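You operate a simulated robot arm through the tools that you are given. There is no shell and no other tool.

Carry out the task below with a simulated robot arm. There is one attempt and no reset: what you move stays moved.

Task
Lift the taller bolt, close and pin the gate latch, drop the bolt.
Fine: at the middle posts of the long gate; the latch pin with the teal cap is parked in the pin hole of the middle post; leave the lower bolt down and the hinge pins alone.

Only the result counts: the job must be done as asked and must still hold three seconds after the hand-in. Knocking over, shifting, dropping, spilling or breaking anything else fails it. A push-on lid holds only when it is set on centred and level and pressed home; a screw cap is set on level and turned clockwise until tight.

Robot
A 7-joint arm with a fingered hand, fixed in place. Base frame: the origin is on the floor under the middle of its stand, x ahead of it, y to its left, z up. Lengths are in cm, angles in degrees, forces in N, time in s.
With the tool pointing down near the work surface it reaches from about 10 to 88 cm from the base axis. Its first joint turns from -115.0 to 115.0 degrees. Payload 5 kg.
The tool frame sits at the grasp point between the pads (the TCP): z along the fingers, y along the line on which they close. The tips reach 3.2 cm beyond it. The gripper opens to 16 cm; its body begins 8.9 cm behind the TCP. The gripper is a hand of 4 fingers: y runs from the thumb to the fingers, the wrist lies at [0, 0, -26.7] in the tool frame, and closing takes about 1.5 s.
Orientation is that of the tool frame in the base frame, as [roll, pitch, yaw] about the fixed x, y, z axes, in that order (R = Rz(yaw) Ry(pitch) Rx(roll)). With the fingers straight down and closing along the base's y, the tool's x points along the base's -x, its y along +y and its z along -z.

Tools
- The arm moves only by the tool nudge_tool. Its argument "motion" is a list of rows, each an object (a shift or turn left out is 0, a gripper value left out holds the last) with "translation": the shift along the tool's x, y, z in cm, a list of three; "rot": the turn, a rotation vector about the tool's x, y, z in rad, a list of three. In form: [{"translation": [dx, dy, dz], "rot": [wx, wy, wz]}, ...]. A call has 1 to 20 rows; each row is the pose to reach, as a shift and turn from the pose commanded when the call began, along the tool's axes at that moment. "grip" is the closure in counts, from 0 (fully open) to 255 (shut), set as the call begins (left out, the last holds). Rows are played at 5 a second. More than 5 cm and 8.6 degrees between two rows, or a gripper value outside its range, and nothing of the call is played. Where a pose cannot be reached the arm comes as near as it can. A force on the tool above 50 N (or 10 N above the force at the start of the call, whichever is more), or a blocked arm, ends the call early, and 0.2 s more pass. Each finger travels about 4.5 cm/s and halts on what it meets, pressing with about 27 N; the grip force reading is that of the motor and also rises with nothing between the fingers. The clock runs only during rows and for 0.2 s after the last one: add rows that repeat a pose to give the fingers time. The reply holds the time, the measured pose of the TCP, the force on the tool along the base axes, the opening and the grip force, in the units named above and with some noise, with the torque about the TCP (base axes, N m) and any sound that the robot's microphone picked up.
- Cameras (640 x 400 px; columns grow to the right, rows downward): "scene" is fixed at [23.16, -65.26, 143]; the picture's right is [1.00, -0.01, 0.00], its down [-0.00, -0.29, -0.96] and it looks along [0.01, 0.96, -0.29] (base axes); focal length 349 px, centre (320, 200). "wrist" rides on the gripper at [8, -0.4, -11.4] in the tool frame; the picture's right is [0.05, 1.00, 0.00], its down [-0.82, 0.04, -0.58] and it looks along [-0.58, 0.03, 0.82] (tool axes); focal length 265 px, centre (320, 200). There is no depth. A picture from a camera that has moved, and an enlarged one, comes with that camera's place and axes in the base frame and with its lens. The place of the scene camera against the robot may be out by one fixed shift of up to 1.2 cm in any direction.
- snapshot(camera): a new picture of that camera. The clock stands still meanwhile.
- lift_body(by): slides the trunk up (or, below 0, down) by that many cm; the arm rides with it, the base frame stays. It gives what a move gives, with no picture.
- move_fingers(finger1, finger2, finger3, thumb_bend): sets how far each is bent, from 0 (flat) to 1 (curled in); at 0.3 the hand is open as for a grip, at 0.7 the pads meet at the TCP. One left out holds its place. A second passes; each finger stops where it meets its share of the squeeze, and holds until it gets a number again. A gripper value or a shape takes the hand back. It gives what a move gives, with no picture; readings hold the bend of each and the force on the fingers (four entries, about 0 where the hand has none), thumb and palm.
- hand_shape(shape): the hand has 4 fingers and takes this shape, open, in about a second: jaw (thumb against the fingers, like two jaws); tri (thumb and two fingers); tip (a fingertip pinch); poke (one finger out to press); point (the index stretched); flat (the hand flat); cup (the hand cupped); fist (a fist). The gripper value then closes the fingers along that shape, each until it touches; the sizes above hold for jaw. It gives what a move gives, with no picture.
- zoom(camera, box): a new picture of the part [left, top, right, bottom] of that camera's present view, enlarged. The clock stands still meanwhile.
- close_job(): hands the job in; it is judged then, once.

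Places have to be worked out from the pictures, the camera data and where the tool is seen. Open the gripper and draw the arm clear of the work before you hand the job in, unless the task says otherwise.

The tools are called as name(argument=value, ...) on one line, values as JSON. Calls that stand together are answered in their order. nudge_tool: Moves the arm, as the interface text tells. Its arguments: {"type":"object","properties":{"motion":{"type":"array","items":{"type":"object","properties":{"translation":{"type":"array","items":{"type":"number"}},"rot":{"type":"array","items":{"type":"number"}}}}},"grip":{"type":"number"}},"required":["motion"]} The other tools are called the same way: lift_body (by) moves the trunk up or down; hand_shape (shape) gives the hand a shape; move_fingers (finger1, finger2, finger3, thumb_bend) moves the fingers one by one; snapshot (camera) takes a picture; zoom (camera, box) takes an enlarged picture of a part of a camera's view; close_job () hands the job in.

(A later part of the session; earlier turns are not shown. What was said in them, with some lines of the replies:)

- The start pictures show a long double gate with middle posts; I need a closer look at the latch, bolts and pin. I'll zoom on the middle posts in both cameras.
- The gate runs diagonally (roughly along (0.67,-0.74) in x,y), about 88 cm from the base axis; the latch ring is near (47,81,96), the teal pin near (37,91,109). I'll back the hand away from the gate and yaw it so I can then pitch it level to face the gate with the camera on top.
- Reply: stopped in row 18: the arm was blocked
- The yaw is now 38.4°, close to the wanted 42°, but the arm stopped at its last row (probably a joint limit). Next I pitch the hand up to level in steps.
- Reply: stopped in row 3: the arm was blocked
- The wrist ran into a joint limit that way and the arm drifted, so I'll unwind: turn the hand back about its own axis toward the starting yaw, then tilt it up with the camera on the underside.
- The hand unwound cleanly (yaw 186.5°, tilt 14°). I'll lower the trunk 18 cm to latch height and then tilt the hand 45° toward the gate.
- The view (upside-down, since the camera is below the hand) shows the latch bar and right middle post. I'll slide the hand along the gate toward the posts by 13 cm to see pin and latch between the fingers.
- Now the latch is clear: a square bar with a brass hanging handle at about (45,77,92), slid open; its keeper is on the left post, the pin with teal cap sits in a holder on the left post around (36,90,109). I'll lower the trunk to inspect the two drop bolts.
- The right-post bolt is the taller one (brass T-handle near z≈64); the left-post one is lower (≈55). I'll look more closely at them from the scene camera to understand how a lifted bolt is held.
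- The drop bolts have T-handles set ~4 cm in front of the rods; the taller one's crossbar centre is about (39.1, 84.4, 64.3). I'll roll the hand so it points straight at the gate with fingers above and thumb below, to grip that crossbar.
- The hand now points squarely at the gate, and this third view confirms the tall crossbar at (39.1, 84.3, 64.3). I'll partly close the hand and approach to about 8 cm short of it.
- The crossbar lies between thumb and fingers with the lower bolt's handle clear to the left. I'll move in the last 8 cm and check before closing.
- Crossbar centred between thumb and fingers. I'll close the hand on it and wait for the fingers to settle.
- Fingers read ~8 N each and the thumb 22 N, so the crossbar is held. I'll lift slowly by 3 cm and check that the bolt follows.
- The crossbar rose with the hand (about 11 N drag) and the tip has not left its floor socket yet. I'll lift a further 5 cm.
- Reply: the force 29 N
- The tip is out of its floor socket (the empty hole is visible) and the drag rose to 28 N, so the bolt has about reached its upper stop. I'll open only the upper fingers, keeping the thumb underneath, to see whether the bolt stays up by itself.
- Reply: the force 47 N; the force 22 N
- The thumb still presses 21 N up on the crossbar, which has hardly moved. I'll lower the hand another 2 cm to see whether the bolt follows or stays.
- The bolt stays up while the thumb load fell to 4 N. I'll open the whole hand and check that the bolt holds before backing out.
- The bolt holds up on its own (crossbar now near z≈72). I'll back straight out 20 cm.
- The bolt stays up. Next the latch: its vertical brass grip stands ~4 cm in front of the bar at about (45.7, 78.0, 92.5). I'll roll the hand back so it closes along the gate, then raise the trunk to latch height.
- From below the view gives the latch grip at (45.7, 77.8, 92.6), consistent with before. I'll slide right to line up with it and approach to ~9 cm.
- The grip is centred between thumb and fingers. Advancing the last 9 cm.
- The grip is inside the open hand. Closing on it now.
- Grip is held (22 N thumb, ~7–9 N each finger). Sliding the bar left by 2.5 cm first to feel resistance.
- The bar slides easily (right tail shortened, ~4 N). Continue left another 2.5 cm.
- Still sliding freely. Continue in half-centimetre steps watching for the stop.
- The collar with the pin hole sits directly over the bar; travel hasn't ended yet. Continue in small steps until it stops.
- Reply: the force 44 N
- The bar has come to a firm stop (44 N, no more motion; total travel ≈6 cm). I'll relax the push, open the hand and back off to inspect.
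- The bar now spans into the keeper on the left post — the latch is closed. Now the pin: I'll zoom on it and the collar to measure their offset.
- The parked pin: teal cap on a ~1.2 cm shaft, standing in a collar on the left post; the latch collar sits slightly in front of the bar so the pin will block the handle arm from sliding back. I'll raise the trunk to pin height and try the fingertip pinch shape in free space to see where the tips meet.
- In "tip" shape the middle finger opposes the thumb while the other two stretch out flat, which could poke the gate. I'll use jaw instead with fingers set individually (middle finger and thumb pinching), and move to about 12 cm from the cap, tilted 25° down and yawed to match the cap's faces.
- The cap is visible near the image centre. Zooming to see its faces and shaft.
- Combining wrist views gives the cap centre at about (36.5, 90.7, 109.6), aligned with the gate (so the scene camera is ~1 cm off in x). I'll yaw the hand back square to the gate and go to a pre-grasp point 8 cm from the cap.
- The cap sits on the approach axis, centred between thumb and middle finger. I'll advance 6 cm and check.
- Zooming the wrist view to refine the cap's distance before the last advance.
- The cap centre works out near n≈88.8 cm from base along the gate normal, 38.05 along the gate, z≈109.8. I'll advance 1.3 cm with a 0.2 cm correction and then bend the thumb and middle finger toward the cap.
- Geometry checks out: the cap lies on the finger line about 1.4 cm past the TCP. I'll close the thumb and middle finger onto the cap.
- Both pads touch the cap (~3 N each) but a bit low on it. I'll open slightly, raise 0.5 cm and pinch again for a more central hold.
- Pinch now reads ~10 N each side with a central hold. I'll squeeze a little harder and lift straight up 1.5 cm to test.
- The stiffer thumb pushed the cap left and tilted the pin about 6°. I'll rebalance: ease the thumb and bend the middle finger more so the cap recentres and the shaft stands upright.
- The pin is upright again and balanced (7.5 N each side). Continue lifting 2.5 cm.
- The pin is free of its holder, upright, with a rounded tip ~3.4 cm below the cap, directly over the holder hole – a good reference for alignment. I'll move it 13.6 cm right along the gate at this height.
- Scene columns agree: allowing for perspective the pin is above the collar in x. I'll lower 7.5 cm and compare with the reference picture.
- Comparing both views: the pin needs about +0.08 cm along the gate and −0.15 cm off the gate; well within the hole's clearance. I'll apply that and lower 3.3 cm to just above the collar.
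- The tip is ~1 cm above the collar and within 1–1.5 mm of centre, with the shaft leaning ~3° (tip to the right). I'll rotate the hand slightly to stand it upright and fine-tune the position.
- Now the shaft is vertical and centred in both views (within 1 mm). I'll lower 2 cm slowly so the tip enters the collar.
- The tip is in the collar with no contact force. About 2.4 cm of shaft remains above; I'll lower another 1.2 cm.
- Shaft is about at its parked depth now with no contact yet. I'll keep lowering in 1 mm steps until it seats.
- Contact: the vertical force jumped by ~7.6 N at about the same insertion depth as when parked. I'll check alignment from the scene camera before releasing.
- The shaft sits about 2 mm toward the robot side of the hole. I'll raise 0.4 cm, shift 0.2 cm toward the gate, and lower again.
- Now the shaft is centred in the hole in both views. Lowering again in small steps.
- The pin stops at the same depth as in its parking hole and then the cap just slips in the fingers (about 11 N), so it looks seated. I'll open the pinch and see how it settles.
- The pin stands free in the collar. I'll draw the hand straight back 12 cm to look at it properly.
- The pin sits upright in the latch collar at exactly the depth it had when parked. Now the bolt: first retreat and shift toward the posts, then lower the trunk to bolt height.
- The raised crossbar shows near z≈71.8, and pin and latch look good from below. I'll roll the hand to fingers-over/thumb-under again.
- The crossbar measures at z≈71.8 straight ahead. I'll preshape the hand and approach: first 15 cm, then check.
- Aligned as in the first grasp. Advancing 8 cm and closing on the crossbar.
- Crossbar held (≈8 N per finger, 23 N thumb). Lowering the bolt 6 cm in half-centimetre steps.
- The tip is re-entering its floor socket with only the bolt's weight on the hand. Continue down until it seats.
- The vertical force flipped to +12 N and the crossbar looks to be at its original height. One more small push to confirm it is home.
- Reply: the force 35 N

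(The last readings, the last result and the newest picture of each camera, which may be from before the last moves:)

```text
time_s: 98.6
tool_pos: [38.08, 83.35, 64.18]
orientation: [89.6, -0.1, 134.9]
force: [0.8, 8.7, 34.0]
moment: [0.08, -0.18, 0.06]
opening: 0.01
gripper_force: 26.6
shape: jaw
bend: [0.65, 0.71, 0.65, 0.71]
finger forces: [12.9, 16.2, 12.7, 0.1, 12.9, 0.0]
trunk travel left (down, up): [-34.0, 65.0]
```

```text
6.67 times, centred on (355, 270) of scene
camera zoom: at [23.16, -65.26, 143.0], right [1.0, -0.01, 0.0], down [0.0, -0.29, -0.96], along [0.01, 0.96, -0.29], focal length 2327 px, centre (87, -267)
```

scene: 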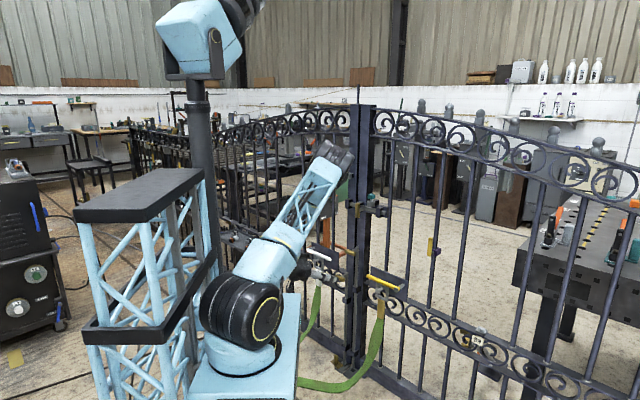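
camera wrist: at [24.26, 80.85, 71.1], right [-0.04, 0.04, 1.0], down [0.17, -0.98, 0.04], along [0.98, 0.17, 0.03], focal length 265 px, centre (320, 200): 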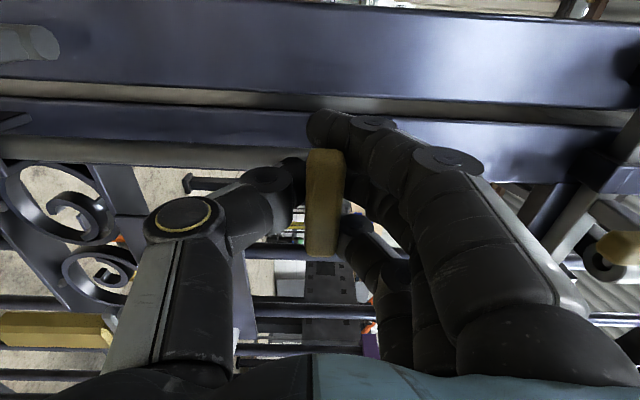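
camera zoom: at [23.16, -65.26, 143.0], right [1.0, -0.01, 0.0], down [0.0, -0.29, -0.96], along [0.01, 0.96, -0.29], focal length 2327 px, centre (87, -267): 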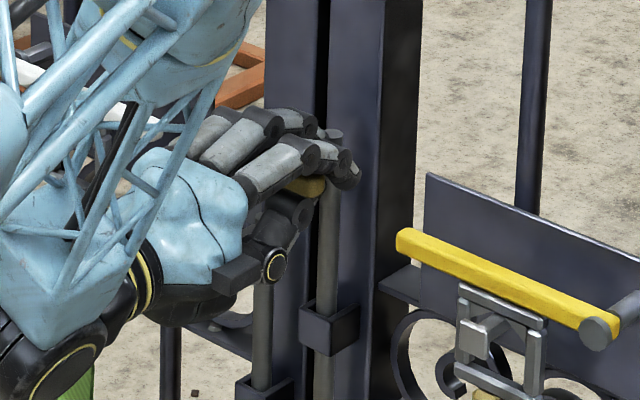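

Firm stop at 34 N – the bolt is home. I'll relax the push, open the hand and back out.

nudge_tool(motion=[{"translation": [0, 0.25, 0]}, {"translation": [0, 0.45, 0]}, {"translation": [0, 0.45, 0]}, {"translation": [0, 0.45, 0]}, {"translation": [0, 0.45, 0]}, {"translation": [0, 0.45, 0]}], grip=100)

snapshot(camera="wrist")

zoom(camera="scene", box=[320, 240, 390, 300])

```text
time_s: 100.0
tool_pos: [38.02, 83.31, 64.19]
orientation: [90.0, 0.0, 135.0]
force: [0.1, -0.4, -0.2]
moment: [0.01, 0.01, 0.0]
opening: 9.72
gripper_force: 0.2
shape: jaw
bend: [0.71, 0.71, 0.71, 0.69]
finger forces: [0.0, 0.0, 0.0, 0.1, 0.0, 0.1]
trunk travel left (down, up): [-34.0, 65.0]
```

```text
taken
camera wrist: at [24.29, 80.86, 63.56], right [-0.04, 0.04, 1.0], down [0.17, -0.98, 0.04], along [0.98, 0.17, 0.03], focal length 265 px, centre (320, 200)
```

wrist: 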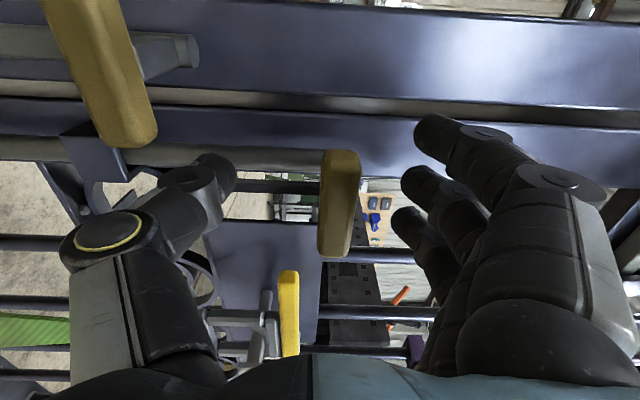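

```text
6.67 times, centred on (355, 270) of scene
camera zoom: at [23.16, -65.26, 143.0], right [1.0, -0.01, 0.0], down [0.0, -0.29, -0.96], along [0.01, 0.96, -0.29], focal length 2327 px, centre (87, -267)
```

zoom: 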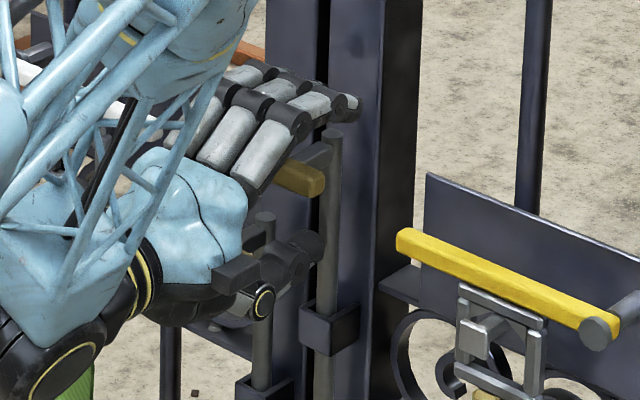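

The bolt is back at its original height (rod top and crossbar at the same pixels as at the start). Backing straight out.

nudge_tool(motion=[{"translation": [0, 0, -2.5]}, {"translation": [0, 0, -5.5]}, {"translation": [0, 0, -9]}, {"translation": [0, 0, -13]}, {"translation": [0, 0, -17]}, {"translation": [0, 0, -21]}, {"translation": [0, 0, -25]}, {"translation": [0, 0, -29]}])

snapshot(camera="scene")

zoom(camera="scene", box=[340, 165, 410, 225])

zoom(camera="scene", box=[320, 240, 400, 380])

snapshot(camera="wrist")

```text
time_s: 101.8
tool_pos: [17.65, 62.85, 64.13]
orientation: [89.9, -0.1, 135.0]
force: [1.0, -0.2, 0.2]
moment: [0.0, 0.01, 0.06]
opening: 9.73
gripper_force: 0.1
shape: jaw
bend: [0.71, 0.71, 0.71, 0.69]
finger forces: [0.1, 0.0, 0.0, 0.1, 0.0, 0.1]
trunk travel left (down, up): [-34.0, 65.0]
```

```text
taken
```

scene: 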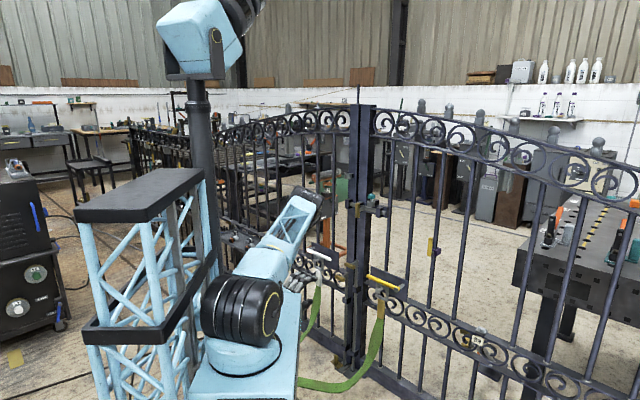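

```text
6.67 times, centred on (375, 195) of scene
camera zoom: at [23.16, -65.26, 143.0], right [1.0, -0.01, 0.0], down [0.0, -0.29, -0.96], along [0.01, 0.96, -0.29], focal length 2327 px, centre (-47, 233)
```

zoom: 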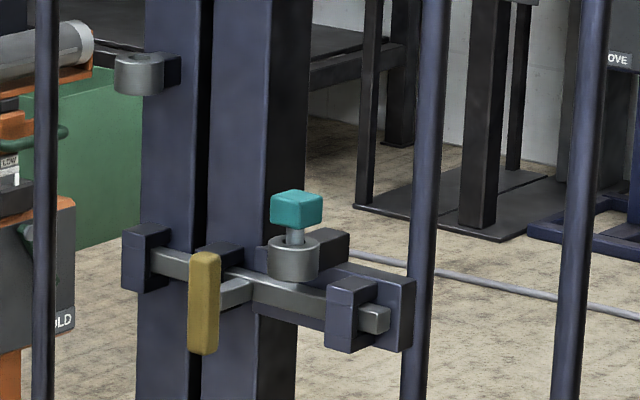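

```text
2.86 times, centred on (360, 310) of scene
camera zoom: at [23.16, -65.26, 143.0], right [1.0, -0.01, 0.0], down [0.0, -0.29, -0.96], along [0.01, 0.96, -0.29], focal length 997 px, centre (206, -114)
```

zoom: 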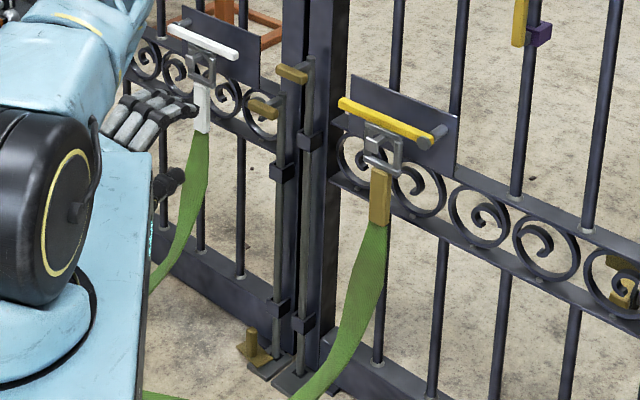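

```text
taken
camera wrist: at [3.87, 60.4, 63.56], right [-0.04, 0.03, 1.0], down [0.17, -0.98, 0.04], along [0.99, 0.17, 0.03], focal length 265 px, centre (320, 200)
```

wrist: 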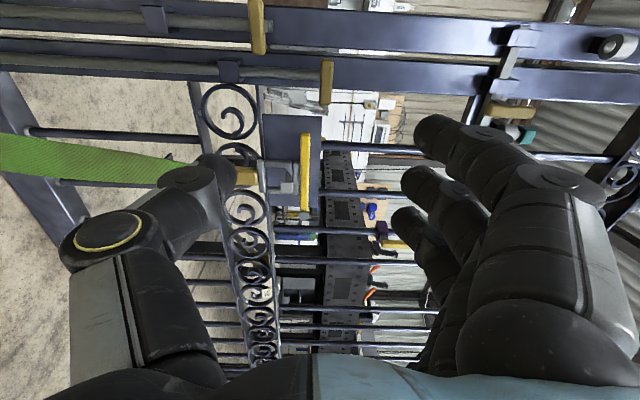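

Everything looks right: bar in the keeper, teal pin in the collar, both bolts down, parking hole empty. As a final check I'll roll the hand back and raise the trunk to look at the pinned latch from below.

nudge_tool(motion=[{"rot": [0, 0, -0.143]}, {"rot": [0, 0, -0.286]}, {"rot": [0, 0, -0.428]}, {"rot": [0, 0, -0.571]}, {"rot": [0, 0, -0.714]}, {"rot": [0, 0, -0.857]}, {"rot": [0, 0, -1.0]}, {"rot": [0, 0, -1.142]}, {"rot": [0, 0, -1.285]}, {"rot": [0, 0, -1.428]}, {"rot": [0, 0, -1.571]}], grip=0)

lift_body(by=18)

snapshot(camera="wrist")

```text
time_s: 104.2
tool_pos: [17.49, 62.91, 64.16]
orientation: [-83.2, 89.9, -38.0]
force: [0.0, 0.6, -0.6]
moment: [-0.01, 0.0, 0.02]
opening: 15.99
gripper_force: 0.0
shape: jaw
bend: [0.3, 0.3, 0.3, 0.3]
finger forces: [0.0, 0.0, 0.0, 0.0, 0.0, 0.0]
trunk travel left (down, up): [-34.0, 65.0]
```

```text
time_s: 106.2
tool_pos: [17.52, 62.77, 82.17]
orientation: [-154.1, 90.0, -109.1]
force: [-0.2, 0.0, 0.4]
moment: [0.02, 0.02, 0.03]
opening: 15.99
gripper_force: 0.0
shape: jaw
bend: [0.3, 0.3, 0.3, 0.3]
finger forces: [0.1, 0.1, 0.0, 0.0, 0.1, 0.0]
trunk travel left (down, up): [-52.0, 47.0]
```

```text
taken
camera wrist: at [9.75, 54.42, 73.93], right [-0.71, 0.71, -0.05], down [-0.44, -0.38, 0.82], along [0.56, 0.6, 0.58], focal length 265 px, centre (320, 200)
```

wrist: 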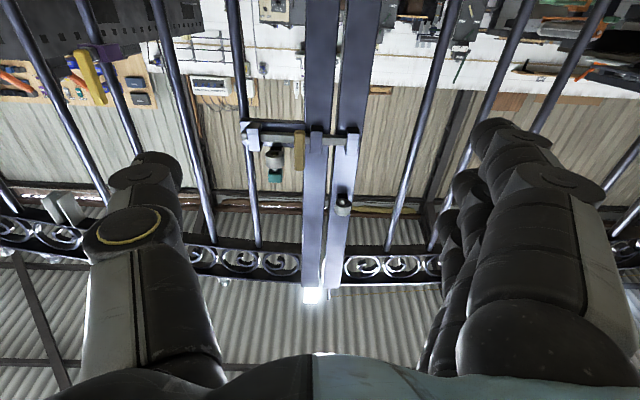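

The latch and pin are visible from below; zooming in on them and the empty parking collar.

zoom(camera="wrist", box=[230, 110, 370, 220])

zoom(camera="wrist", box=[250, 125, 310, 190])

zoom(camera="scene", box=[360, 180, 400, 210])

```text
3.64 times, centred on (300, 165) of wrist
camera zoom: at [9.75, 54.42, 73.93], right [-0.71, 0.71, -0.05], down [-0.44, -0.38, 0.82], along [0.56, 0.6, 0.58], focal length 965 px, centre (393, 327)
```

zoom: 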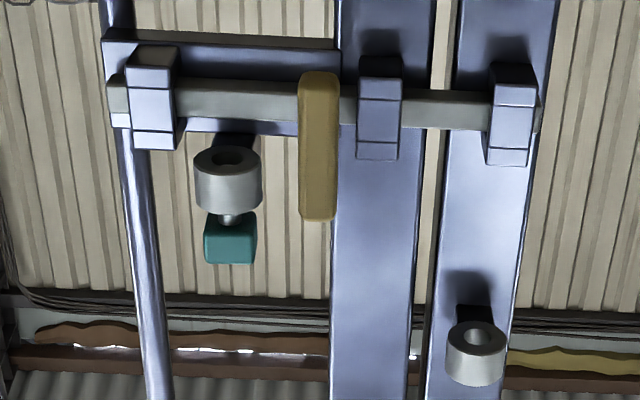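

```text
6.15 times, centred on (280, 158) of wrist
camera zoom: at [9.75, 54.42, 73.93], right [-0.71, 0.71, -0.05], down [-0.44, -0.38, 0.82], along [0.56, 0.6, 0.58], focal length 1633 px, centre (566, 462)
```

zoom: 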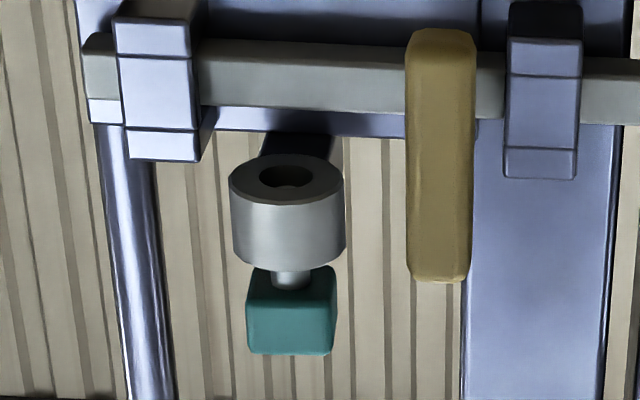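

```text
13.33 times, centred on (380, 195) of scene
camera zoom: at [23.16, -65.26, 143.0], right [1.0, -0.01, 0.0], down [0.0, -0.29, -0.96], along [0.01, 0.96, -0.29], focal length 4654 px, centre (-480, 267)
```

zoom: 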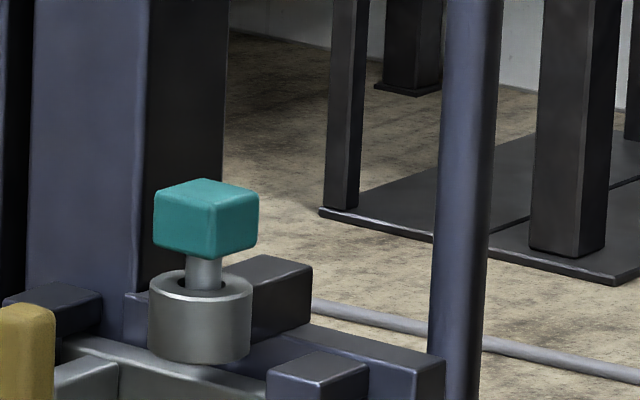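

Both views agree: the bar runs through the keeper with its handle arm against the guide. The pin stands centred and upright in the latch collar, at or slightly below its parked depth. Both floor bolts are down. The hand is open and about 30 cm clear of the gate, so I'm handing the job in.

close_job()

```text
The job is handed in.
```

The latch is closed and pinned, and the taller bolt has been lifted and dropped back. The job is handed in; I haven't seen how it was judged.

- **Bolt lifted:** I gripped the taller bolt by its handle and raised it clear of its floor socket. It stayed up on its own while I worked the latch.
- **Latch closed:** I slid the bar about 6 cm left to a firm stop. The last pictures show it through the keeper on the left post.
- **Latch pinned:** I moved the teal-capped pin from its parking hole on the left post into the latch collar. It stands upright and centred. It stopped on contact at about the depth it had when parked, leaving the cap roughly 1.2 cm above the collar. I did not press it harder than about 11 N.
- **Bolt dropped:** I lowered the bolt until it stopped firmly at its starting height, with its tip back in the socket.

I did not touch the hinge pins, and the lower bolt is still down. Nothing else in the pictures appears to have moved. The hand is open and about 30 cm clear of the gate.
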